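You operate a simulated robot arm through the tools that you are given. There is no shell and no other tool. Be economical: measure what you need, move in short steps, check, and stop when the job is done.

Carry out the task below with a simulated two-armed robot. There is one attempt and no reset: what you move stays moved.

TASK
Wipe up the spill on the top of the green-marked table with the blue cloth and put it back.

Only the result counts: the job must be done as asked and must still hold three seconds after the hand-in. Knocking over, shifting, dropping, spilling or breaking anything else fails it. Flat cloth is picked up by pressing the open fingertips on it (5 to 10 N) and closing them slowly along it; thin cloth reads only 2 to 8 mm in the jaws.

THE ROBOT
Two 7-joint arms with two-finger grippers on one trunk, on a base that drives. Base frame: it is fixed to the floor where the robot stands at the start and does not move with it; the origin is under the middle of the robot, x ahead of it, y to its left, z up. Readings come in mm, degrees, newtons and seconds.
The left shoulder is at the start at [166, 216, 984], the right one opposite. With the tool pointing down near the work surface each hand reaches from about 420 to 920 mm from the robot's upright axis, wherever it stands, measured 20 degrees to its own side. Payload 3.18 kg a hand.
The tool frame of a hand sits at the grasp point between the pads (the TCP): z along the fingers, y along the line on which they close. The tips reach 30 mm beyond it. The gripper opens to 144 mm. The gripper's body begins 103 mm behind the TCP.
Orientation is that of the tool frame in the base frame, as [roll, pitch, yaw] about the fixed x, y, z axes, in that order (R = Rz(yaw) Ry(pitch) Rx(roll)). With the fingers straight down and closing along the base's y, the tool's x points along the base's -x, its y along +y and its z along -z.

THE INTERFACE
- The arms move only by the tool move_arm. It takes "left_commands", "right_commands" or both (then of equal length, played together; a hand with none holds still); each is a list of rows, each a list of 7 numbers: the gripper command, from -1 (fully open) to 1 (shut), values between in proportion, then the shift along the base's x, y, z in units of 50 mm (1.0 is 50 mm), then the turn, a rotation vector about the base's x, y, z in units of 8 degrees (1.0 is 8 degrees). In form: [[hand, tx, ty, tz, rx, ry, rz], ...]. A call has 1 to 20 rows; each row shifts and turns the commanded pose from where the row before left it. A call with a number of a shift or a turn outside -1 to 1 is refused whole. A row lasts 0.2 s, in which the tool goes at most 50 mm and 8.6 degrees; a call with a longer step from one row to the next is refused whole, and so is a gripper value outside its range. A pose out of reach is approached as far as the arm can. The call stops where the force on the tool passes 40 N (or 10 N more than at its start, if that is more) or the arm is blocked; 0.2 s more then pass. Each finger halts on what it meets, pressing with about 28 N; the grip force reading is that of the motor and also rises with nothing between the fingers. The clock runs only during rows and for 0.2 s after the last one: add rows that do not move to give the fingers time. The reply holds the time, the measured pose of the TCP, the force on the tool along the base axes, the opening and the grip force, in the units named above and with some noise, with the torque about the TCP (base axes, N m) and any sound that the robot's microphone picked up.
- Cameras (640 x 400 px; columns grow to the right, rows downward): "scene" is now at [293.7, -38, 1180.8]; the picture's right is [-0.44, -0.90, 0.00], its down [-0.42, 0.20, -0.89] and it looks along [0.80, -0.39, -0.46] (base axes); focal length 214 px, centre (320, 200). "left" rides on the left gripper at [76, -16, -143] in its tool frame; the picture's right is [0.21, 0.98, 0.00], its down [-0.84, 0.18, -0.51] and it looks along [-0.50, 0.11, 0.86] (tool axes); focal length 218 px, centre (320, 200). "right" rides on the right gripper at [76, 16, -143] in its tool frame; the picture's right is [-0.21, 0.98, 0.00], its down [-0.84, -0.18, -0.51] and it looks along [-0.50, -0.11, 0.86] (tool axes); focal length 218 px, centre (320, 200). There is no depth. A picture from a camera that has moved, and an enlarged one, comes with that camera's place and axes in the base frame and with its lens. The place of the scene camera against the robot may be out by one fixed shift of up to 25 mm in any direction.
- capture(camera): a new picture of that camera. The clock stands still meanwhile.
- move_column(by): slides the trunk up (or, below 0, down) by that many mm; the arms and the scene camera ride with it, the base frame stays. It gives what a move gives, with no picture.
- drive_base(legs): drives the robot by 1 to 6 legs, each [ahead, left, turn to the left] in mm, mm and degrees, along the robot's own axes; the way and the turn of a leg run together, so that a leg with both is an arc; at most 1500 mm and 180 degrees a leg. The arms and the cameras ride along, it lands a little off, and it stops where it bumps. It gives what a move gives.
- head_to(pan, tilt): turns the head with the scene camera to pan (to the left, within 80 degrees either way) and tilt (down, from -29 to 69), counted from straight ahead of the robot. It gives what a move gives.
- close_up(camera, box): a new picture of the part [left, top, right, bottom] of that camera's present view, enlarged. The clock stands still meanwhile.
- hand_in(): hands the job in; it is judged then, once.

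Go step by step. Nothing tells you exact positions but the pictures and the camera data: compare them with the known pose of the tool, close in by small moves and look again before you grip or let go. The budget is 120 turns and 92 pictures, counting those below and the enlarged ones. Unless the task says otherwise, let go and move clear before handing in, and close with one line.

The tools are called after "Call:" as a command line: name --argument value ..., lists and objects as JSON in quotes. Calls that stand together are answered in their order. move_arm: Moves the arms, as the interface text tells. Its arguments: {"type":"object","properties":{"left_commands":{"type":"array"},"right_commands":{"type":"array"}},"required":[]} The other tools are called the same way: move_column (by) slides the trunk up or down; drive_base (legs) drives the base; head_to (pan, tilt) turns the head that bears the scene camera; capture (camera) takes a picture; close_up (camera, box) takes an enlarged picture of a part of a camera's view; hand_in () hands the job in.

At the start:

```text
t: 0.0
left_ee_pos: [476.6, 132.8, 971.0]
left_tcp_rot: [179.9, -0.1, -179.9]
left_contact_force: [-0.3, -1.1, 0.1]
left_torque: [0.02, 0.01, 0.01]
left_opening: 144.1
left_grip_force: 0.0
right_ee_pos: [389.4, -305.7, 1054.4]
right_tcp_rot: [179.9, 0.0, -180.0]
right_contact_force: [-0.6, -0.2, -0.4]
right_torque: [0.02, -0.04, 0.0]
right_opening: 144.1
right_grip_force: 0.2
trunk travel left (down, up): [-75.0, 294.0]
robot x, y, heading: [-2.5, -0.5, -0.2]
head pan, tilt: [-26.0, 27.7]
```

scene: 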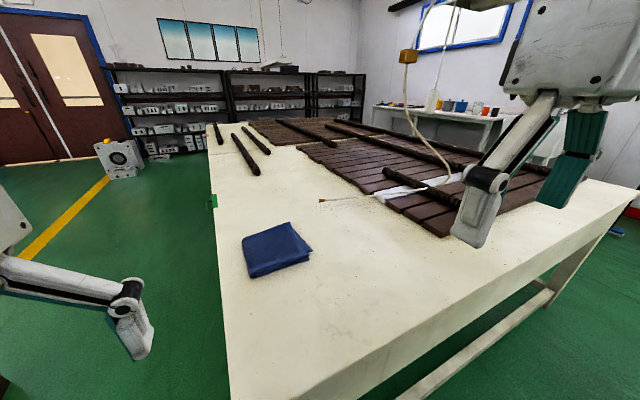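
right: 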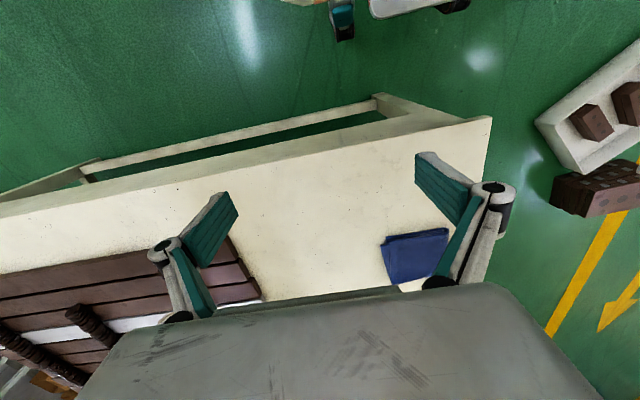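
left: 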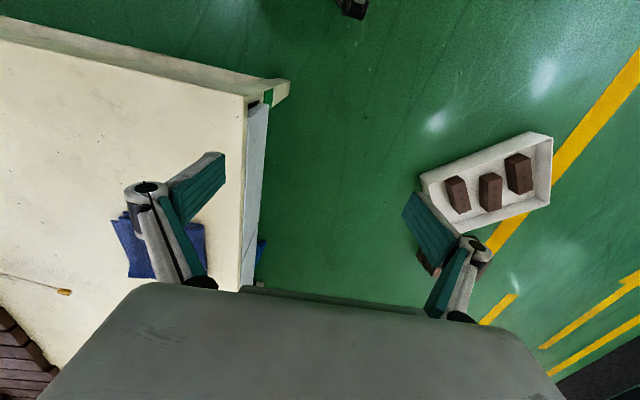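

I see a cream table with a green tag on its edge and a folded blue cloth at roughly (770, -130, 780). The spill isn't obvious yet, so I'll look closer.

Call:
close_up --camera "scene" --box '[200, 110, 460, 272]'

Call:
close_up --camera "scene" --box '[200, 220, 480, 395]'

Call:
head_to --pan -50 --tilt 40

Call:
capture --camera "scene"

```text
2.46 times, centred on (330, 191) of scene
camera zoom: at [293.7, -38.0, 1180.8], right [-0.44, -0.9, 0.0], down [-0.42, 0.2, -0.89], along [0.8, -0.39, -0.46], focal length 528 px, centre (295, 222)
```

zoom: 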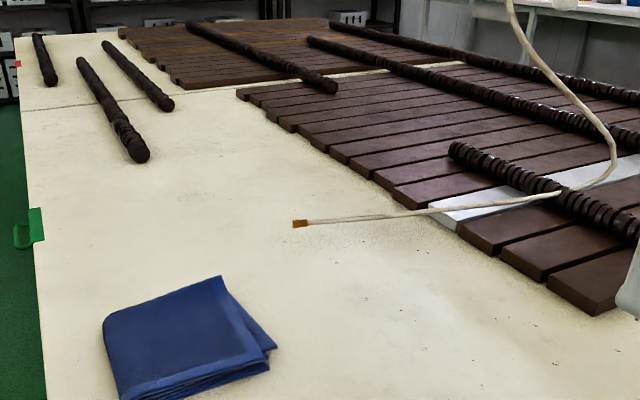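

```text
2.29 times, centred on (340, 308) of scene
camera zoom: at [293.7, -38.0, 1180.8], right [-0.44, -0.9, 0.0], down [-0.42, 0.2, -0.89], along [0.8, -0.39, -0.46], focal length 490 px, centre (274, -46)
```

zoom: 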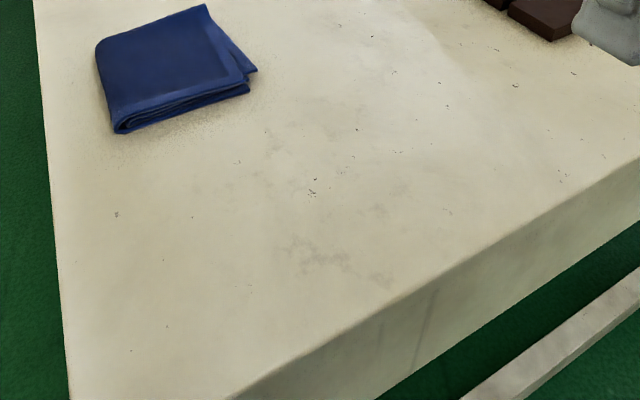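

```text
t: 0.9
left_ee_pos: [475.6, 132.3, 971.6]
left_tcp_rot: [-180.0, -0.1, -179.9]
left_contact_force: [0.1, -0.8, -0.1]
left_torque: [0.01, 0.01, 0.03]
left_opening: 144.2
left_grip_force: 0.1
right_ee_pos: [389.6, -304.5, 1054.9]
right_tcp_rot: [180.0, 0.0, 180.0]
right_contact_force: [0.1, -0.3, 0.0]
right_torque: [-0.03, 0.02, 0.0]
right_opening: 143.9
right_grip_force: 0.0
trunk travel left (down, up): [-75.0, 294.0]
robot x, y, heading: [-1.6, -1.9, 0.1]
head pan, tilt: [-50.0, 40.0]
```

```text
86 pictures are left
camera scene: at [266.3, -63.1, 1161.8], right [-0.77, -0.64, 0.0], down [-0.41, 0.49, -0.77], along [0.49, -0.59, -0.64], focal length 214 px, centre (320, 200)
```

scene: 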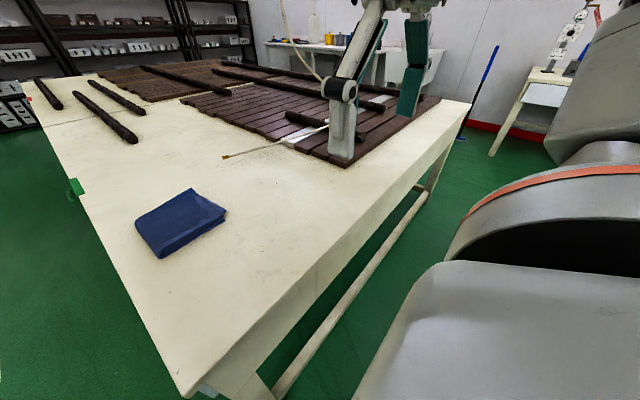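

The near table carries the green tag, and another table with a red tag may butt against it further on. I'll look for the spill at higher zoom.

Call:
close_up --camera "scene" --box '[200, 140, 360, 240]'

Call:
close_up --camera "scene" --box '[120, 220, 320, 345]'

Call:
close_up --camera "scene" --box '[20, 60, 220, 185]'

Call:
close_up --camera "left" --box '[0, 0, 300, 190]'

Call:
close_up --camera "right" --box '[180, 110, 500, 310]'

```text
4.00 times, centred on (280, 190) of scene
camera zoom: at [266.3, -63.1, 1161.8], right [-0.77, -0.64, 0.0], down [-0.41, 0.49, -0.77], along [0.49, -0.59, -0.64], focal length 858 px, centre (480, 240)
```

zoom: 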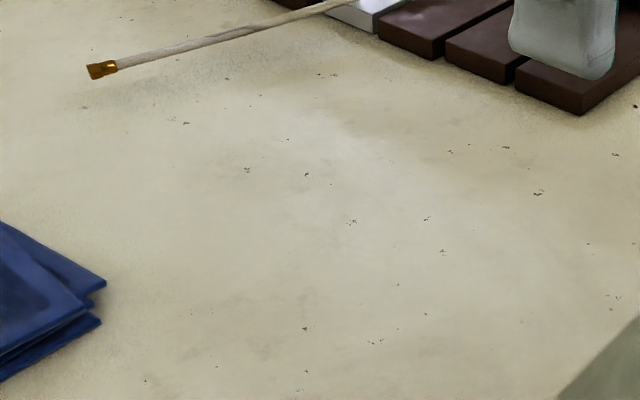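

```text
3.20 times, centred on (220, 282) of scene
camera zoom: at [266.3, -63.1, 1161.8], right [-0.77, -0.64, 0.0], down [-0.41, 0.49, -0.77], along [0.49, -0.59, -0.64], focal length 686 px, centre (640, -64)
```

zoom: 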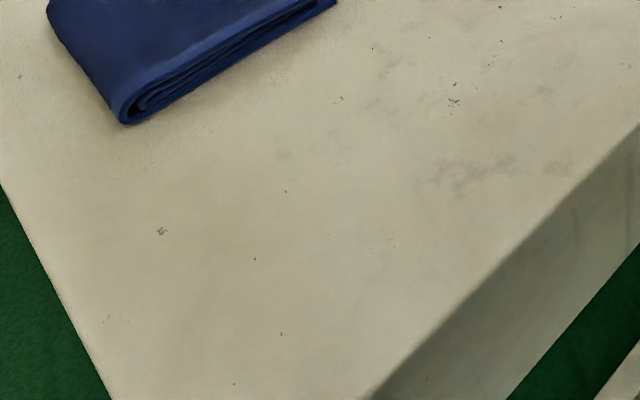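

```text
3.20 times, centred on (120, 122) of scene
camera zoom: at [266.3, -63.1, 1161.8], right [-0.77, -0.64, 0.0], down [-0.41, 0.49, -0.77], along [0.49, -0.59, -0.64], focal length 686 px, centre (960, 448)
```

zoom: 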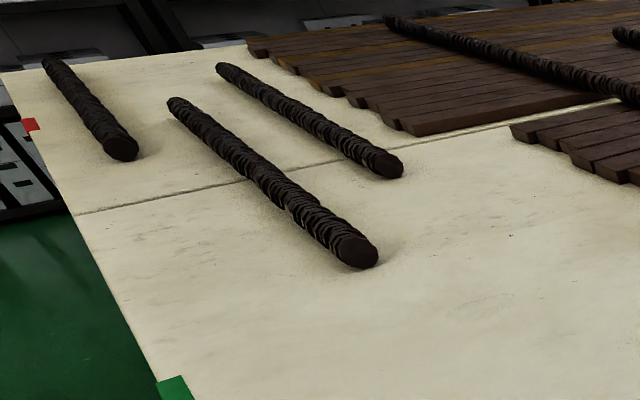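

```text
2.11 times, centred on (150, 95) of left
camera zoom: at [399.9, 115.7, 1113.9], right [-0.21, 0.98, 0.0], down [0.84, 0.18, 0.51], along [0.5, 0.11, -0.86], focal length 460 px, centre (678, 421)
```

zoom: 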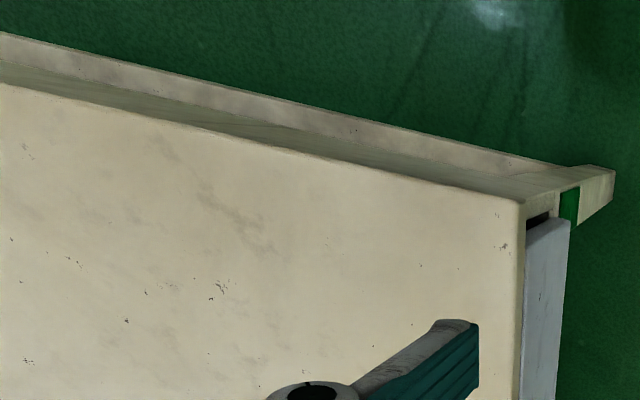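

```text
2.00 times, centred on (340, 210) of right
camera zoom: at [313.8, -288.4, 1197.0], right [0.21, 0.98, 0.0], down [0.84, -0.18, 0.51], along [0.5, -0.11, -0.86], focal length 436 px, centre (280, 180)
```

zoom: 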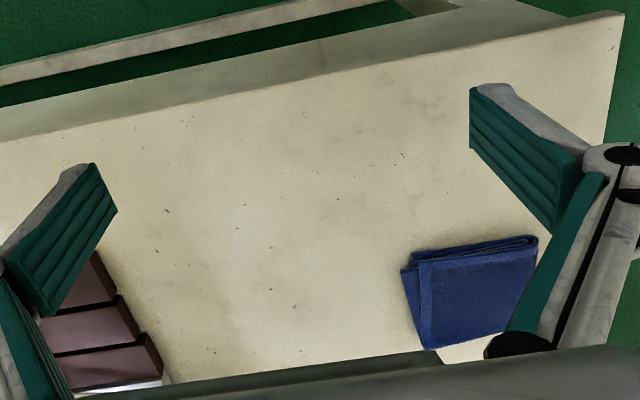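

No clear spill from these views. I'll raise the trunk for a steeper view of the table and look around the room.

Call:
move_column --by 250

Call:
head_to --pan -25 --tilt 45

Call:
capture --camera "scene"

Call:
capture --camera "right"

Call:
head_to --pan 50 --tilt 25

Call:
capture --camera "scene"

Call:
head_to --pan -75 --tilt 20

Call:
capture --camera "scene"

```text
t: 3.5
left_ee_pos: [476.1, 132.2, 1220.5]
left_tcp_rot: [180.0, -0.2, -180.0]
left_contact_force: [-0.2, 0.1, 0.0]
left_torque: [0.0, 0.0, 0.0]
left_opening: 144.2
left_grip_force: 0.1
right_ee_pos: [390.0, -304.4, 1305.1]
right_tcp_rot: [180.0, -0.1, 180.0]
right_contact_force: [0.0, 0.0, -0.3]
right_torque: [0.04, -0.03, 0.01]
right_opening: 144.1
right_grip_force: 0.1
trunk travel left (down, up): [-325.0, 44.0]
robot x, y, heading: [2.4, 0.4, -0.0]
head pan, tilt: [-50.0, 40.0]
```

```text
t: 4.3
left_ee_pos: [476.8, 132.8, 1220.5]
left_tcp_rot: [-179.9, -0.2, -179.8]
left_contact_force: [1.2, -0.1, -0.5]
left_torque: [0.03, -0.04, -0.01]
left_opening: 144.2
left_grip_force: 0.2
right_ee_pos: [388.5, -307.0, 1305.6]
right_tcp_rot: [180.0, 0.0, 179.9]
right_contact_force: [-0.2, -0.7, 0.2]
right_torque: [0.0, -0.04, -0.01]
right_opening: 143.9
right_grip_force: 0.0
trunk travel left (down, up): [-325.0, 44.0]
robot x, y, heading: [-4.6, -1.5, -0.0]
head pan, tilt: [-25.0, 45.0]
```

```text
80 pictures are left
camera scene: at [100.1, -32.5, 1432.4], right [-0.42, -0.91, 0.0], down [-0.64, 0.3, -0.71], along [0.64, -0.3, -0.71], focal length 214 px, centre (320, 200)
```

scene: 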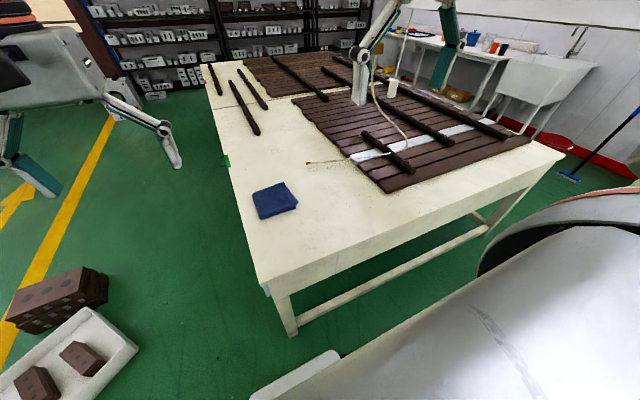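

```text
79 pictures are left
camera right: at [313.7, -288.4, 1446.9], right [0.21, 0.98, 0.0], down [0.84, -0.18, 0.51], along [0.5, -0.11, -0.86], focal length 218 px, centre (320, 200)
```

right: 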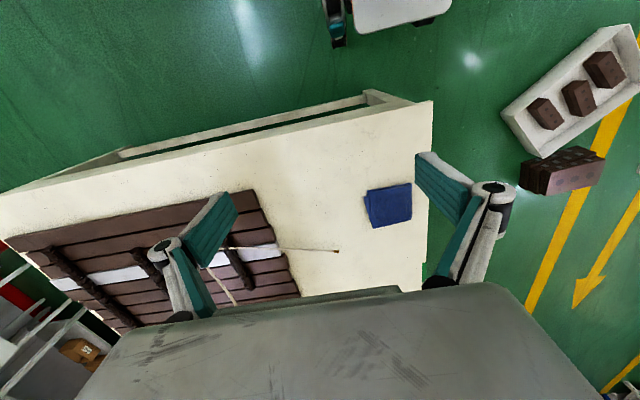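

```text
t: 5.8
left_ee_pos: [476.6, 132.8, 1221.4]
left_tcp_rot: [-180.0, -0.1, -179.9]
left_contact_force: [-0.6, 1.1, 0.3]
left_torque: [0.04, 0.03, -0.02]
left_opening: 143.9
left_grip_force: 0.1
right_ee_pos: [388.9, -304.5, 1304.2]
right_tcp_rot: [-180.0, -0.1, 179.9]
right_contact_force: [0.3, 0.2, -0.6]
right_torque: [-0.01, -0.01, -0.04]
right_opening: 144.1
right_grip_force: 0.0
trunk travel left (down, up): [-325.0, 44.0]
robot x, y, heading: [-1.7, -1.2, 0.1]
head pan, tilt: [50.0, 25.0]
```

```text
78 pictures are left
camera scene: at [85.8, 72.5, 1463.0], right [0.77, -0.64, 0.0], down [-0.27, -0.32, -0.91], along [0.58, 0.69, -0.42], focal length 214 px, centre (320, 200)
```

scene: 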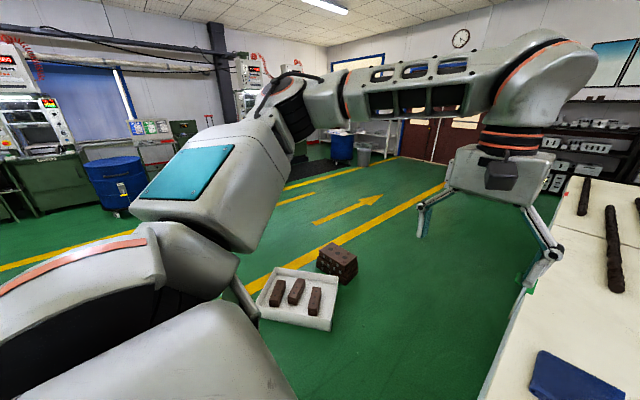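

```text
t: 7.9
left_ee_pos: [476.3, 132.3, 1221.8]
left_tcp_rot: [-179.9, -0.1, -179.9]
left_contact_force: [0.8, -0.5, -0.1]
left_torque: [0.0, -0.02, 0.0]
left_opening: 144.2
left_grip_force: 0.0
right_ee_pos: [390.0, -303.8, 1306.5]
right_tcp_rot: [-180.0, 0.0, -180.0]
right_contact_force: [-0.1, 0.5, -0.8]
right_torque: [0.02, -0.02, 0.04]
right_opening: 144.2
right_grip_force: 0.1
trunk travel left (down, up): [-325.0, 44.0]
robot x, y, heading: [0.8, 3.8, -0.1]
head pan, tilt: [-75.0, 20.0]
```

```text
77 pictures are left
camera scene: at [50.6, -87.9, 1471.1], right [-0.97, -0.26, 0.0], down [-0.09, 0.33, -0.94], along [0.24, -0.91, -0.34], focal length 214 px, centre (320, 200)
```

scene: 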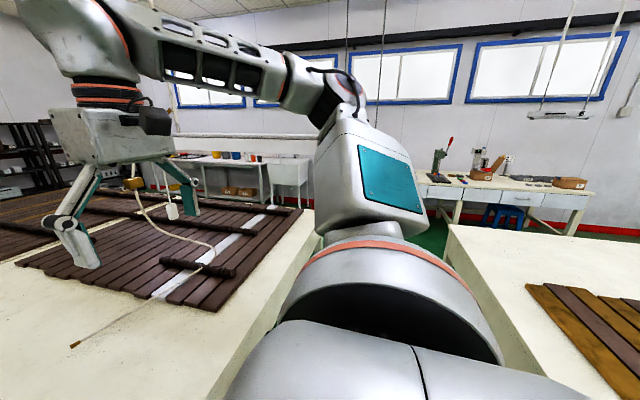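

Other tables are in the room, but the cloth is on this one with the green tag. I'll move the right hand back out of the view and inspect this table top thoroughly.

Call:
move_arm --right_commands '[[-1, -0.6, -0.8, 0, 0, 0, 0], [-1, -0.6, -0.8, 0, 0, 0, 0], [-1, 0, -1, 0, 0, 0, 0], [-1, 0, -1, 0, 0, 0, 0], [-1, 0, -1, 0, 0, 0, 0]]' --left_commands '[[-1, 0, 0, 0, 0, 0, 0], [-1, 0, 0, 0, 0, 0, 0], [-1, 0, 0, 0, 0, 0, 0], [-1, 0, 0, 0, 0, 0, 0], [-1, 0, 0, 0, 0, 0, 0]]'

Call:
head_to --pan -25 --tilt 35

Call:
capture --camera "scene"

Call:
close_up --camera "scene" --box '[200, 80, 420, 218]'

Call:
close_up --camera "scene" --box '[340, 80, 600, 242]'

Call:
capture --camera "right"

```text
t: 9.1
left_ee_pos: [475.3, 132.3, 1223.0]
left_tcp_rot: [180.0, 0.0, -179.9]
left_contact_force: [-0.2, 0.5, -0.3]
left_torque: [0.01, 0.01, -0.03]
left_opening: 144.1
left_grip_force: 0.1
right_ee_pos: [335.2, -334.2, 1300.6]
right_tcp_rot: [179.8, 0.2, 179.5]
right_contact_force: [0.3, 0.5, 0.0]
right_torque: [0.03, -0.02, 0.04]
right_opening: 144.1
right_grip_force: 0.1
right hand out of reach, approached as far as the arm can: row 1, 2, 3, 4, 5
trunk travel left (down, up): [-325.0, 44.0]
robot x, y, heading: [0.8, 0.5, -0.2]
head pan, tilt: [-75.0, 20.0]
```

```text
t: 10.2
left_ee_pos: [477.0, 132.2, 1220.7]
left_tcp_rot: [180.0, -0.1, -179.8]
left_contact_force: [1.0, -1.0, -0.5]
left_torque: [-0.02, 0.0, 0.01]
left_opening: 144.2
left_grip_force: 0.0
right_ee_pos: [335.9, -332.3, 1300.5]
right_tcp_rot: [179.8, 0.1, 179.4]
right_contact_force: [-0.1, 0.6, -0.7]
right_torque: [-0.02, -0.01, 0.05]
right_opening: 144.1
right_grip_force: 0.1
trunk travel left (down, up): [-325.0, 44.0]
robot x, y, heading: [3.4, 3.9, -0.1]
head pan, tilt: [-25.0, 35.0]
```

```text
76 pictures are left
camera scene: at [106.2, -35.3, 1447.3], right [-0.42, -0.91, 0.0], down [-0.52, 0.24, -0.82], along [0.74, -0.35, -0.57], focal length 214 px, centre (320, 200)
```

scene: 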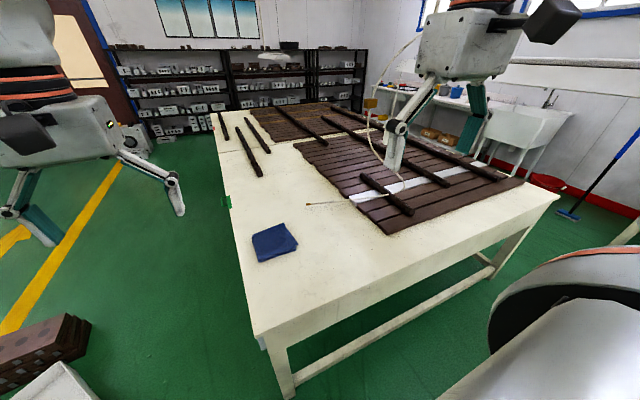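

```text
2.90 times, centred on (310, 149) of scene
camera zoom: at [106.2, -35.3, 1447.3], right [-0.42, -0.91, 0.0], down [-0.52, 0.24, -0.82], along [0.74, -0.35, -0.57], focal length 622 px, centre (349, 348)
```

zoom: 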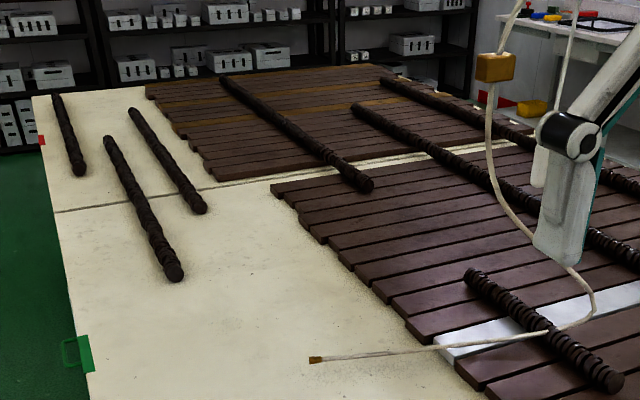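

```text
2.46 times, centred on (470, 161) of scene
camera zoom: at [106.2, -35.3, 1447.3], right [-0.42, -0.91, 0.0], down [-0.52, 0.24, -0.82], along [0.74, -0.35, -0.57], focal length 528 px, centre (-49, 296)
```

zoom: 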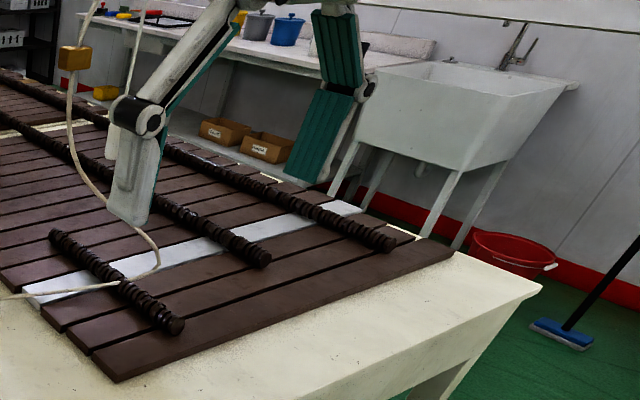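

```text
73 pictures are left
camera right: at [259.1, -316.4, 1442.2], right [0.22, 0.98, 0.01], down [0.84, -0.19, 0.51], along [0.5, -0.11, -0.86], focal length 218 px, centre (320, 200)
```

right: 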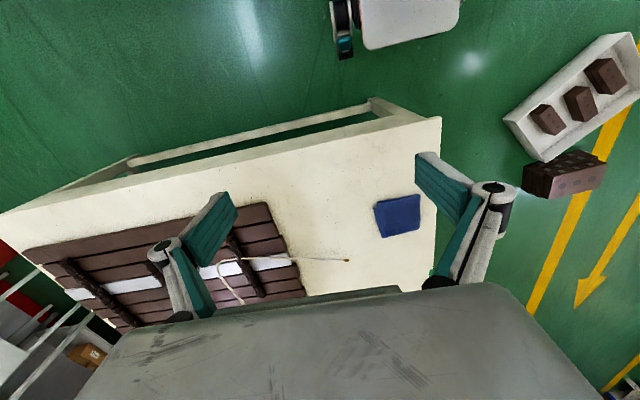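

No spill visible on this top yet, so the green marking may belong to a different table. I'll look further right, left and behind.

Call:
head_to --pan -80 --tilt 35

Call:
capture --camera "scene"

Call:
head_to --pan 80 --tilt 25

Call:
capture --camera "scene"

```text
t: 11.5
left_ee_pos: [475.9, 132.1, 1220.9]
left_tcp_rot: [179.9, -0.1, -179.9]
left_contact_force: [0.1, -0.2, 0.5]
left_torque: [-0.03, 0.01, -0.02]
left_opening: 143.9
left_grip_force: 0.1
right_ee_pos: [334.7, -333.8, 1300.8]
right_tcp_rot: [179.7, 0.2, 179.4]
right_contact_force: [-0.1, -0.1, -0.5]
right_torque: [-0.01, -0.02, -0.01]
right_opening: 144.1
right_grip_force: 0.0
trunk travel left (down, up): [-325.0, 44.0]
robot x, y, heading: [-2.7, -0.7, -0.3]
head pan, tilt: [-80.0, 35.0]
```

```text
72 pictures are left
camera scene: at [41.8, -84.7, 1447.2], right [-0.98, -0.17, 0.0], down [-0.1, 0.56, -0.82], along [0.14, -0.81, -0.57], focal length 214 px, centre (320, 200)
```

scene: 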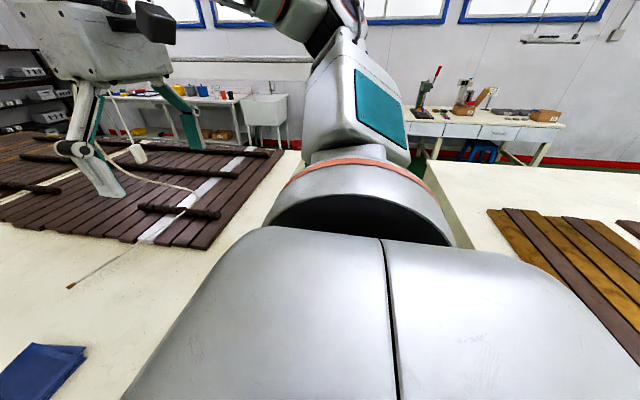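

```text
t: 13.9
left_ee_pos: [476.4, 132.6, 1219.6]
left_tcp_rot: [-180.0, -0.2, -179.9]
left_contact_force: [0.0, 0.2, -0.7]
left_torque: [0.03, -0.02, -0.01]
left_opening: 144.2
left_grip_force: 0.2
right_ee_pos: [335.1, -333.2, 1299.9]
right_tcp_rot: [179.7, 0.2, 179.5]
right_contact_force: [-0.1, 0.2, 0.6]
right_torque: [-0.03, 0.02, 0.01]
right_opening: 143.9
right_grip_force: 0.1
trunk travel left (down, up): [-325.0, 44.0]
robot x, y, heading: [-0.6, 1.4, 0.0]
head pan, tilt: [80.0, 25.0]
```

```text
71 pictures are left
camera scene: at [42.5, 92.7, 1463.0], right [0.98, -0.17, 0.0], down [-0.07, -0.42, -0.91], along [0.16, 0.89, -0.42], focal length 214 px, centre (320, 200)
```

scene: 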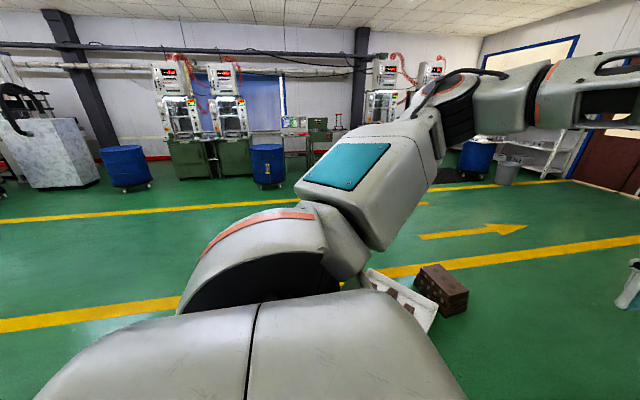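

I need closer views of this top. I'll use the left camera over the table, and view the far side as well.

Call:
move_arm --left_commands '[[-1, 0.6, -0.8, -0.5, 0, 0, 0], [-1, 0.6, -0.8, -0.5, 0, 0, 0], [-1, 0.6, -0.8, -0.5, 0, 0, 0], [-1, 0.6, -0.8, -0.5, 0, 0, 0]]'

Call:
capture --camera "left"

Call:
close_up --camera "left" --box '[0, 60, 320, 260]'

Call:
close_up --camera "left" --box '[220, 60, 540, 260]'

```text
refused: row 1 steps farther than a row can; nothing moved
```

```text
70 pictures are left
camera left: at [400.0, 115.8, 1363.9], right [-0.21, 0.98, 0.0], down [0.84, 0.18, 0.51], along [0.5, 0.11, -0.86], focal length 218 px, centre (320, 200)
```

left: 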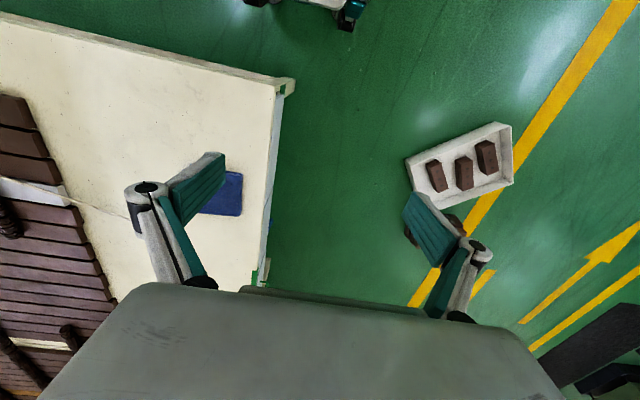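

```text
2.00 times, centred on (160, 160) of left
camera zoom: at [400.0, 115.8, 1363.9], right [-0.21, 0.98, 0.0], down [0.84, 0.18, 0.51], along [0.5, 0.11, -0.86], focal length 436 px, centre (640, 280)
```

zoom: 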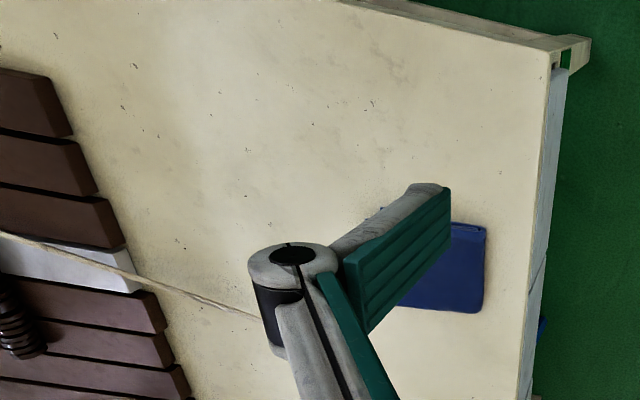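

```text
2.00 times, centred on (380, 160) of left
camera zoom: at [400.0, 115.8, 1363.9], right [-0.21, 0.98, 0.0], down [0.84, 0.18, 0.51], along [0.5, 0.11, -0.86], focal length 436 px, centre (200, 280)
```

zoom: 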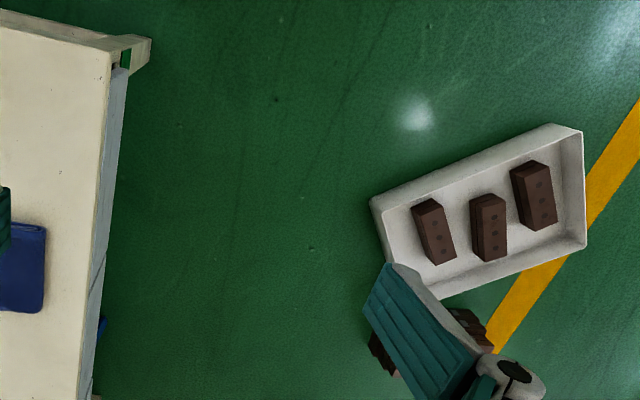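

I'll zoom in on the green and red tags and on the remaining parts of the table.

Call:
head_to --pan 0 --tilt 35

Call:
close_up --camera "scene" --box '[320, 100, 480, 200]'

Call:
close_up --camera "scene" --box '[360, 170, 640, 345]'

```text
t: 15.5
left_ee_pos: [476.9, 132.7, 1219.7]
left_tcp_rot: [180.0, -0.2, -179.9]
left_contact_force: [-0.2, -0.2, -0.1]
left_torque: [0.01, 0.01, 0.02]
left_opening: 143.8
left_grip_force: 0.1
right_ee_pos: [336.7, -333.4, 1300.3]
right_tcp_rot: [179.7, 0.2, 179.4]
right_contact_force: [-0.6, -0.4, -0.1]
right_torque: [0.04, 0.02, 0.0]
right_opening: 143.7
right_grip_force: 0.1
trunk travel left (down, up): [-325.0, 44.0]
robot x, y, heading: [5.1, -0.8, -0.2]
head pan, tilt: [0.0, 35.0]
```

```text
4.00 times, centred on (400, 150) of scene
camera zoom: at [114.5, 2.1, 1447.2], right [0.0, -1.0, 0.0], down [-0.57, 0.0, -0.82], along [0.82, 0.0, -0.57], focal length 858 px, centre (0, 400)
```

zoom: 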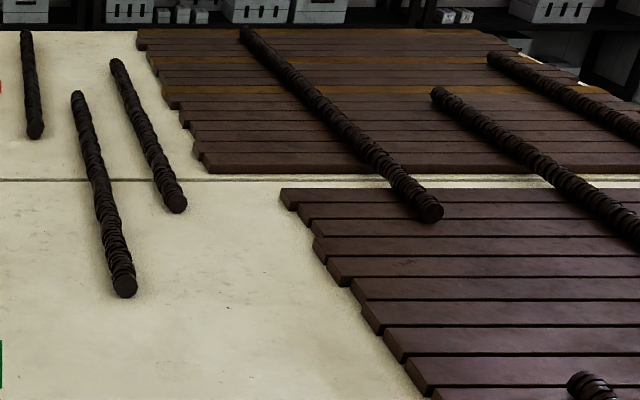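

```text
2.29 times, centred on (500, 258) of scene
camera zoom: at [114.5, 2.1, 1447.2], right [0.0, -1.0, 0.0], down [-0.57, 0.0, -0.82], along [0.82, 0.0, -0.57], focal length 490 px, centre (-91, 69)
```

zoom: 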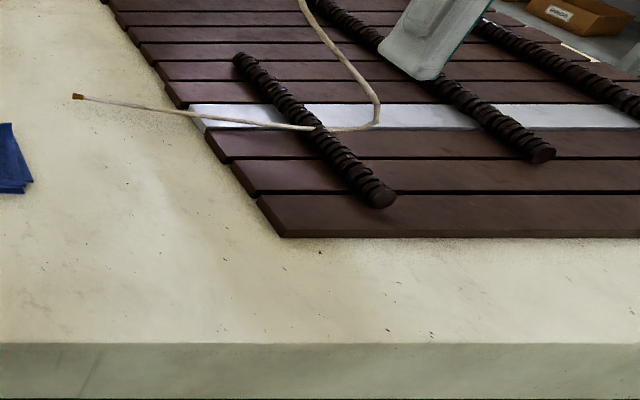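

I see no spill here; another cream table stands behind to my right. I'll drive left into the open floor and turn to look at it, including its markings.

Call:
drive_base --legs '[[0, 500, 0]]'

Call:
drive_base --legs '[[0, 0, -90]]'

Call:
head_to --pan -45 --tilt 30

Call:
capture --camera "scene"

Call:
head_to --pan 30 --tilt 30

Call:
capture --camera "scene"

```text
t: 20.3
left_ee_pos: [476.6, 624.1, 1221.2]
left_tcp_rot: [-180.0, 0.0, -179.8]
left_contact_force: [0.5, -0.1, 0.7]
left_torque: [0.02, 0.02, 0.01]
left_opening: 144.1
left_grip_force: 0.0
right_ee_pos: [335.3, 157.8, 1300.5]
right_tcp_rot: [179.7, 0.2, 179.5]
right_contact_force: [-0.1, 0.2, -0.2]
right_torque: [0.01, 0.02, 0.05]
right_opening: 144.3
right_grip_force: 0.1
trunk travel left (down, up): [-325.0, 44.0]
robot x, y, heading: [-1.6, 491.2, 0.0]
head pan, tilt: [0.0, 35.0]
```

```text
t: 24.5
left_ee_pos: [137.7, 14.1, 1220.5]
left_tcp_rot: [180.0, 0.0, 90.7]
left_contact_force: [-0.1, -0.2, 0.6]
left_torque: [-0.01, -0.02, -0.03]
left_opening: 143.9
left_grip_force: 0.0
right_ee_pos: [-330.4, 152.0, 1300.3]
right_tcp_rot: [179.7, 0.3, 90.0]
right_contact_force: [-0.5, -0.3, 0.8]
right_torque: [-0.01, 0.01, 0.03]
right_opening: 144.0
right_grip_force: 0.1
trunk travel left (down, up): [-325.0, 44.0]
robot x, y, heading: [2.2, 492.9, -89.4]
head pan, tilt: [0.0, 35.0]
```

```text
t: 25.6
left_ee_pos: [136.7, 15.6, 1221.3]
left_tcp_rot: [-180.0, 0.0, 90.5]
left_contact_force: [0.5, 0.3, 0.1]
left_torque: [0.0, 0.0, -0.03]
left_opening: 144.2
left_grip_force: 0.0
right_ee_pos: [-330.4, 151.7, 1301.5]
right_tcp_rot: [179.6, 0.2, 89.9]
right_contact_force: [0.4, -0.5, -0.5]
right_torque: [0.02, -0.03, 0.0]
right_opening: 144.0
right_grip_force: 0.1
trunk travel left (down, up): [-325.0, 44.0]
robot x, y, heading: [-0.9, 487.6, -89.5]
head pan, tilt: [-45.0, 30.0]
```

```text
65 pictures are left
camera scene: at [-77.1, 387.4, 1455.0], right [-0.71, 0.7, 0.0], down [0.35, 0.36, -0.87], along [-0.61, -0.62, -0.5], focal length 214 px, centre (320, 200)
```

scene: 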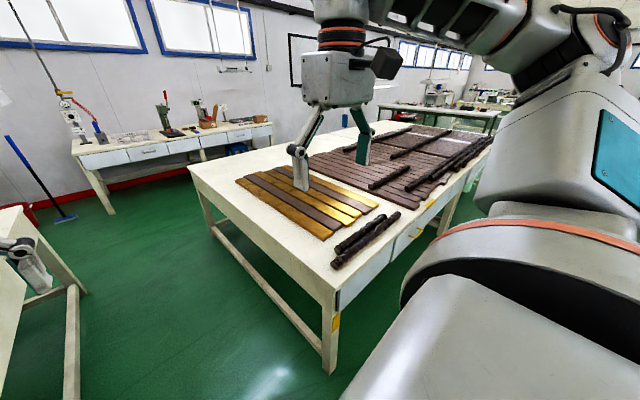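

```text
t: 27.1
left_ee_pos: [136.9, 15.3, 1220.4]
left_tcp_rot: [-180.0, -0.1, 90.7]
left_contact_force: [0.0, 1.1, -0.5]
left_torque: [-0.01, 0.0, 0.03]
left_opening: 143.8
left_grip_force: 0.0
right_ee_pos: [-332.0, 151.8, 1300.1]
right_tcp_rot: [179.7, 0.3, 89.9]
right_contact_force: [0.3, 0.2, -0.2]
right_torque: [-0.04, -0.01, 0.03]
right_opening: 143.7
right_grip_force: 0.0
trunk travel left (down, up): [-325.0, 44.0]
robot x, y, heading: [-0.5, 487.1, -89.7]
head pan, tilt: [30.0, 30.0]
```

```text
64 pictures are left
camera scene: at [32.1, 374.0, 1455.0], right [-0.86, -0.51, 0.0], down [-0.25, 0.43, -0.87], along [0.44, -0.75, -0.5], focal length 214 px, centre (320, 200)
```

scene: 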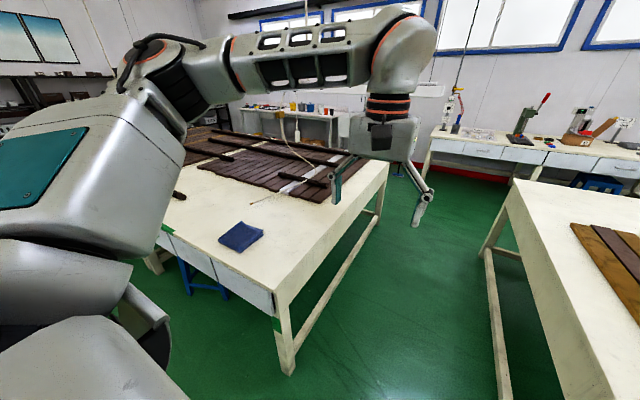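

The rear table is yellow-marked, so the table with the cloth is indeed the green-marked one, and the spill must be faint. I'll inspect from this new angle.

Call:
close_up --camera "scene" --box '[200, 160, 400, 285]'

Call:
close_up --camera "scene" --box '[250, 170, 350, 232]'

Call:
capture --camera "left"

```text
3.20 times, centred on (300, 222) of scene
camera zoom: at [32.1, 374.0, 1455.0], right [-0.86, -0.51, 0.0], down [-0.25, 0.43, -0.87], along [0.44, -0.75, -0.5], focal length 686 px, centre (384, 128)
```

zoom: 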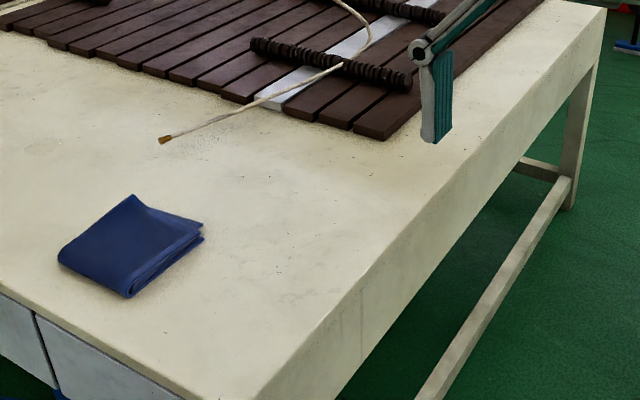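

```text
6.40 times, centred on (300, 201) of scene
camera zoom: at [32.1, 374.0, 1455.0], right [-0.86, -0.51, 0.0], down [-0.25, 0.43, -0.87], along [0.44, -0.75, -0.5], focal length 1373 px, centre (448, 194)
```

zoom: 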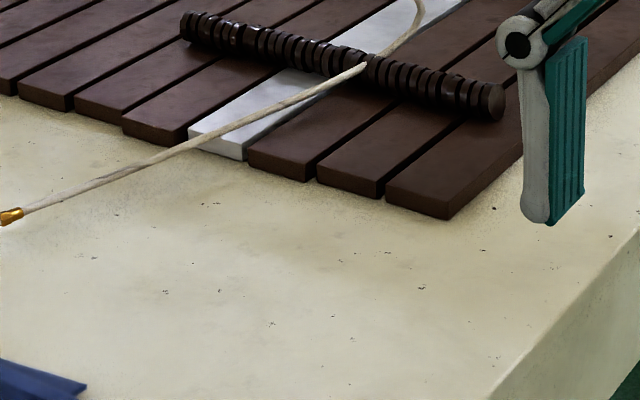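

```text
61 pictures are left
camera left: at [119.3, 90.5, 1363.9], right [0.98, 0.22, 0.0], down [0.19, -0.84, 0.51], along [0.11, -0.49, -0.86], focal length 218 px, centre (320, 200)
```

left: 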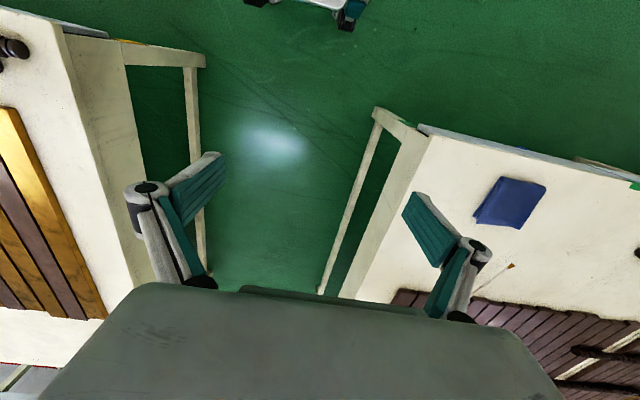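

There is a faint ring on the top seen from two angles, at about (1160, -250). I'll zoom in there.

Call:
close_up --camera "scene" --box '[180, 175, 244, 215]'

Call:
close_up --camera "left" --box '[480, 130, 640, 280]'

```text
10.00 times, centred on (212, 195) of scene
camera zoom: at [32.1, 374.0, 1455.0], right [-0.86, -0.51, 0.0], down [-0.25, 0.43, -0.87], along [0.44, -0.75, -0.5], focal length 2145 px, centre (1400, 250)
```

zoom: 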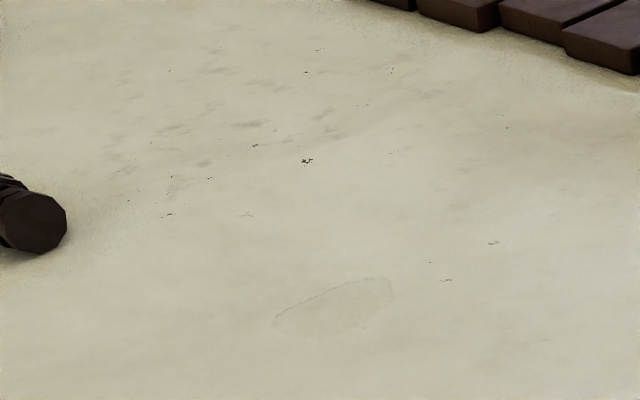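

```text
2.67 times, centred on (560, 205) of left
camera zoom: at [119.3, 90.5, 1363.9], right [0.98, 0.22, 0.0], down [0.19, -0.84, 0.51], along [0.11, -0.49, -0.86], focal length 582 px, centre (-320, 187)
```

zoom: 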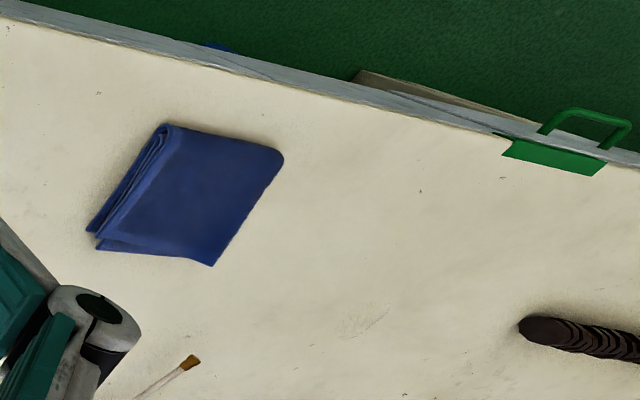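

The spill is a faint clear puddle at about (1104, -228, 800); the folded cloth (about 160 mm square) is centred near (756, -116). I'll move along the table's left side, facing it, keeping clear of the tray on the floor.

Call:
drive_base --legs '[[60, 0, 0], [0, 400, 0]]'

Call:
head_to --pan 75 --tilt 50

Call:
capture --camera "scene"

Call:
capture --camera "left"

```text
t: 31.6
left_ee_pos: [527.0, -42.1, 1220.5]
left_tcp_rot: [-179.9, -0.1, 90.7]
left_contact_force: [0.6, -0.1, -0.9]
left_torque: [0.0, 0.01, -0.02]
left_opening: 144.2
left_grip_force: 0.0
right_ee_pos: [59.7, 95.1, 1300.3]
right_tcp_rot: [179.7, 0.3, 90.0]
right_contact_force: [0.1, 0.0, 0.6]
right_torque: [-0.03, 0.0, 0.04]
right_opening: 143.8
right_grip_force: 0.1
trunk travel left (down, up): [-325.0, 44.0]
robot x, y, heading: [390.9, 431.8, -89.4]
head pan, tilt: [30.0, 30.0]
```

```text
t: 32.8
left_ee_pos: [527.3, -41.2, 1221.2]
left_tcp_rot: [180.0, -0.1, 90.7]
left_contact_force: [0.4, 0.3, 1.0]
left_torque: [-0.02, 0.01, 0.0]
left_opening: 143.9
left_grip_force: 0.0
right_ee_pos: [59.7, 95.5, 1300.6]
right_tcp_rot: [179.7, 0.2, 90.0]
right_contact_force: [0.7, 0.3, 0.0]
right_torque: [0.02, 0.05, -0.01]
right_opening: 143.9
right_grip_force: 0.0
trunk travel left (down, up): [-325.0, 44.0]
robot x, y, heading: [390.1, 433.0, -89.4]
head pan, tilt: [75.0, 50.0]
```

```text
58 pictures are left
camera scene: at [451.1, 375.4, 1425.5], right [-0.25, -0.97, 0.0], down [-0.74, 0.19, -0.64], along [0.62, -0.16, -0.77], focal length 214 px, centre (320, 200)
```

scene: 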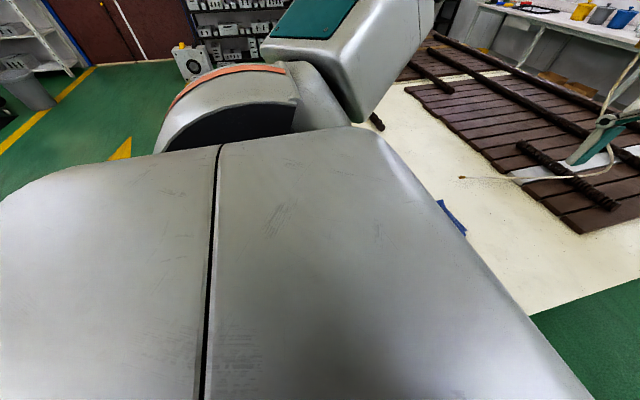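

```text
57 pictures are left
camera left: at [509.8, 33.3, 1363.9], right [0.98, 0.22, 0.0], down [0.19, -0.84, 0.51], along [0.11, -0.49, -0.86], focal length 218 px, centre (320, 200)
```

left: 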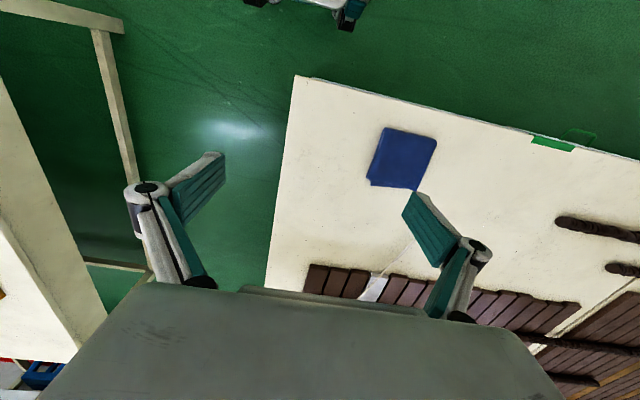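

The path looks open. I'll continue along the table to about x=800.

Call:
drive_base --legs '[[40, 0, 0], [0, 420, 0]]'

Call:
head_to --pan 0 --tilt 45

Call:
capture --camera "scene"

Call:
capture --camera "left"

```text
t: 37.6
left_ee_pos: [953.1, -84.4, 1220.0]
left_tcp_rot: [-179.9, 0.0, 89.4]
left_contact_force: [1.1, 0.2, -0.9]
left_torque: [-0.01, -0.02, 0.0]
left_opening: 144.1
left_grip_force: 0.2
right_ee_pos: [487.4, 60.3, 1299.9]
right_tcp_rot: [179.8, 0.2, 88.8]
right_contact_force: [-1.1, 0.3, 0.2]
right_torque: [0.03, 0.01, -0.01]
right_opening: 144.0
right_grip_force: 0.1
trunk travel left (down, up): [-325.0, 44.0]
robot x, y, heading: [824.2, 396.9, -90.8]
head pan, tilt: [75.0, 50.0]
```

```text
t: 39.1
left_ee_pos: [951.4, -85.6, 1221.1]
left_tcp_rot: [-180.0, -0.1, 89.5]
left_contact_force: [0.5, 0.3, -0.8]
left_torque: [-0.01, 0.03, -0.03]
left_opening: 144.0
left_grip_force: 0.1
right_ee_pos: [488.8, 61.4, 1301.1]
right_tcp_rot: [179.7, 0.1, 88.8]
right_contact_force: [-0.3, 0.3, 0.2]
right_torque: [-0.02, 0.04, -0.01]
right_opening: 144.1
right_grip_force: 0.1
trunk travel left (down, up): [-325.0, 44.0]
robot x, y, heading: [821.8, 393.1, -90.4]
head pan, tilt: [0.0, 45.0]
```

```text
56 pictures are left
camera scene: at [809.8, 273.8, 1432.4], right [-1.0, 0.01, 0.0], down [0.01, 0.71, -0.71], along [-0.01, -0.71, -0.71], focal length 214 px, centre (320, 200)
```

scene: 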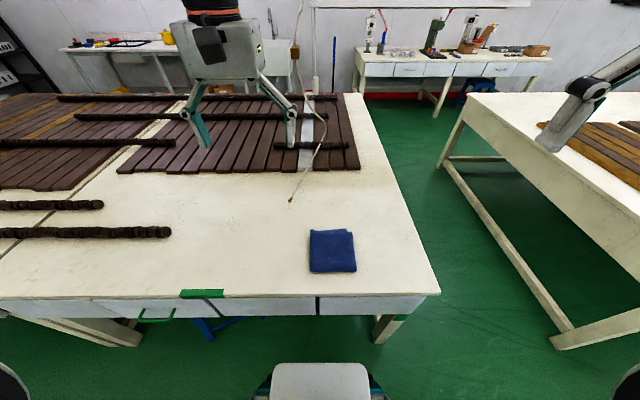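

```text
55 pictures are left
camera left: at [936.7, -8.6, 1363.9], right [0.98, 0.2, 0.0], down [0.17, -0.84, 0.51], along [0.1, -0.5, -0.86], focal length 218 px, centre (320, 200)
```

left: 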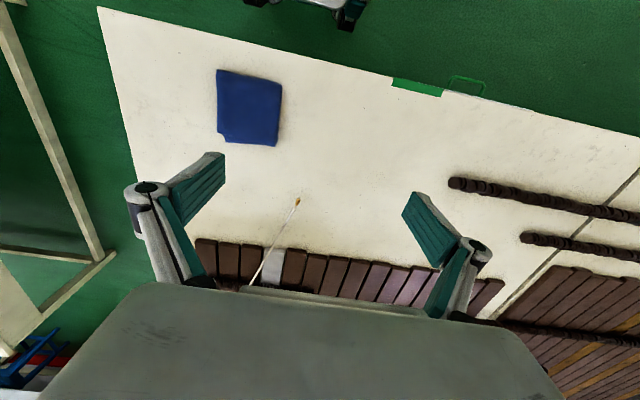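

Good position, facing the table with the spill to my left and the cloth slightly right. I'll zoom in on both for exact locations.

Call:
close_up --camera "left" --box '[280, 100, 440, 200]'

Call:
close_up --camera "left" --box '[200, 60, 296, 156]'

Call:
close_up --camera "scene" --box '[180, 200, 380, 325]'

```text
4.00 times, centred on (360, 150) of left
camera zoom: at [936.7, -8.6, 1363.9], right [0.98, 0.2, 0.0], down [0.17, -0.84, 0.51], along [0.1, -0.5, -0.86], focal length 873 px, centre (160, 400)
```

zoom: 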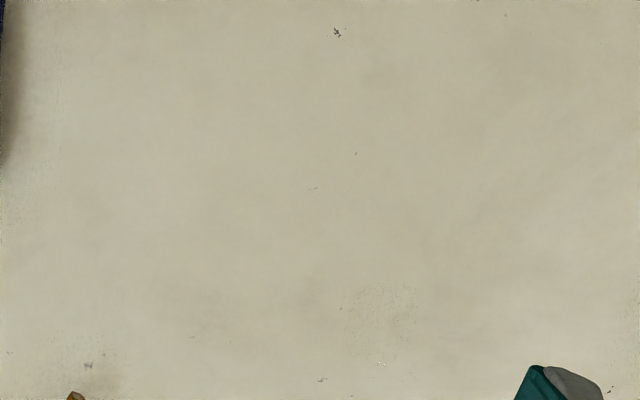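

```text
4.17 times, centred on (248, 108) of left
camera zoom: at [936.7, -8.6, 1363.9], right [0.98, 0.2, 0.0], down [0.17, -0.84, 0.51], along [0.1, -0.5, -0.86], focal length 909 px, centre (620, 583)
```

zoom: 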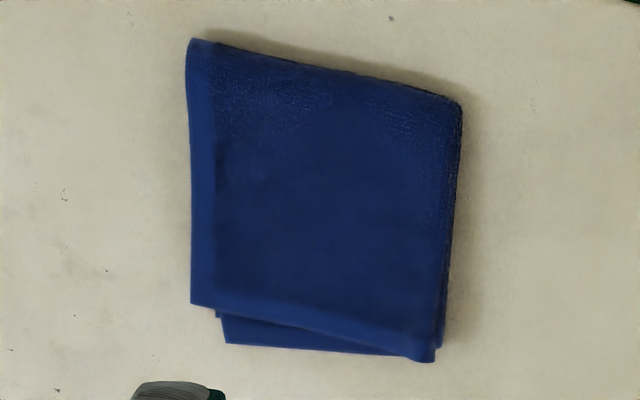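

```text
3.20 times, centred on (280, 262) of scene
camera zoom: at [809.8, 273.8, 1432.4], right [-1.0, 0.01, 0.0], down [0.01, 0.71, -0.71], along [-0.01, -0.71, -0.71], focal length 686 px, centre (448, 0)
```

zoom: 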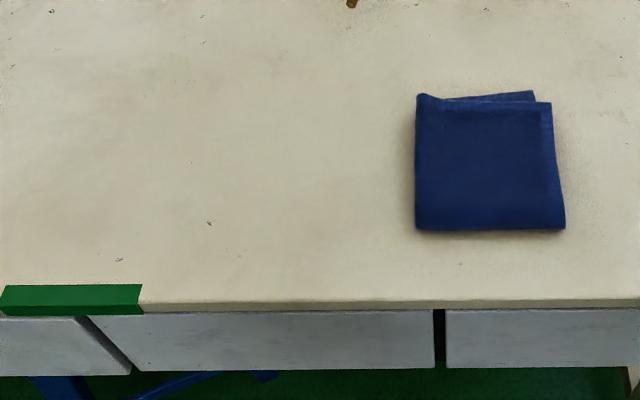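

The cloth spans roughly x 710–858, y -54 to -197; the spill is about 350 mm in +x and 112 mm farther in -y. I'll lower the trunk, then bring the left hand above the cloth.

Call:
move_column --by -200

Call:
move_arm --left_commands '[[-0.2, -0.83, -0.2, -0.2, 0, 0, 0], [-0.2, -0.83, -0.2, -0.2, 0, 0, 0], [-0.2, -0.83, -0.2, -0.2, 0, 0, 0], [-0.2, -0.83, -0.2, -0.2, 0, 0, 0], [-0.2, 0, 0, -0.5, 0, 0, 0], [-0.2, 0, 0, -0.5, 0, 0, 0]]'

Call:
capture --camera "left"

Call:
capture --camera "scene"

```text
t: 41.2
left_ee_pos: [952.0, -83.1, 1022.7]
left_tcp_rot: [-179.9, 0.0, 89.6]
left_contact_force: [-0.6, 0.8, 0.3]
left_torque: [-0.03, 0.0, 0.02]
left_opening: 144.1
left_grip_force: 0.1
right_ee_pos: [488.1, 62.5, 1100.9]
right_tcp_rot: [179.7, 0.3, 88.7]
right_contact_force: [-0.2, -0.2, -0.3]
right_torque: [-0.05, 0.01, -0.04]
right_opening: 144.1
right_grip_force: 0.0
trunk travel left (down, up): [-125.0, 244.0]
robot x, y, heading: [825.6, 392.1, -90.5]
head pan, tilt: [0.0, 45.0]
```

```text
t: 42.6
left_ee_pos: [785.6, -124.2, 932.4]
left_tcp_rot: [-180.0, -0.1, 89.5]
left_contact_force: [-0.1, 0.1, 0.4]
left_torque: [0.01, -0.02, -0.02]
left_opening: 86.5
left_grip_force: 0.0
right_ee_pos: [489.1, 60.8, 1101.2]
right_tcp_rot: [179.6, 0.1, 88.8]
right_contact_force: [0.0, 0.2, -0.8]
right_torque: [0.03, -0.01, -0.01]
right_opening: 144.1
right_grip_force: 0.0
trunk travel left (down, up): [-125.0, 244.0]
robot x, y, heading: [825.5, 391.6, -90.5]
head pan, tilt: [0.0, 45.0]
```

```text
51 pictures are left
camera left: at [769.8, -48.9, 1075.2], right [0.98, 0.2, 0.0], down [0.17, -0.84, 0.51], along [0.1, -0.5, -0.86], focal length 218 px, centre (320, 200)
```

left: 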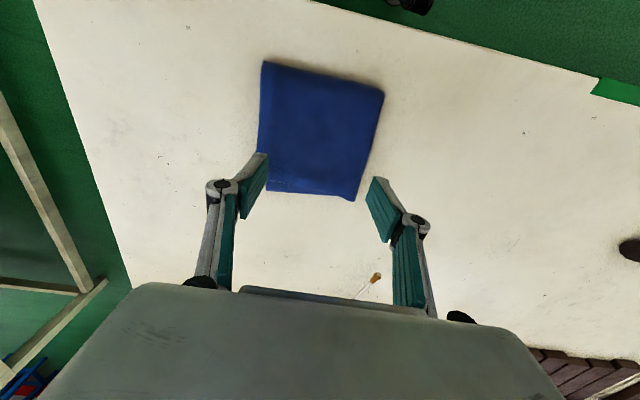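

```text
50 pictures are left
camera scene: at [808.1, 143.1, 1218.5], right [-1.0, 0.01, 0.0], down [0.01, 0.71, -0.71], along [-0.01, -0.71, -0.71], focal length 214 px, centre (320, 200)
```

scene: 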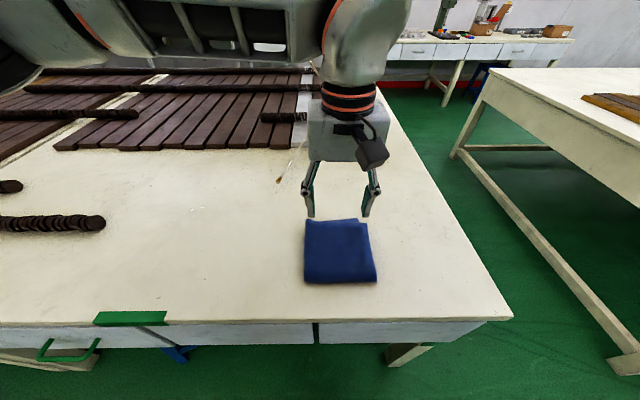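

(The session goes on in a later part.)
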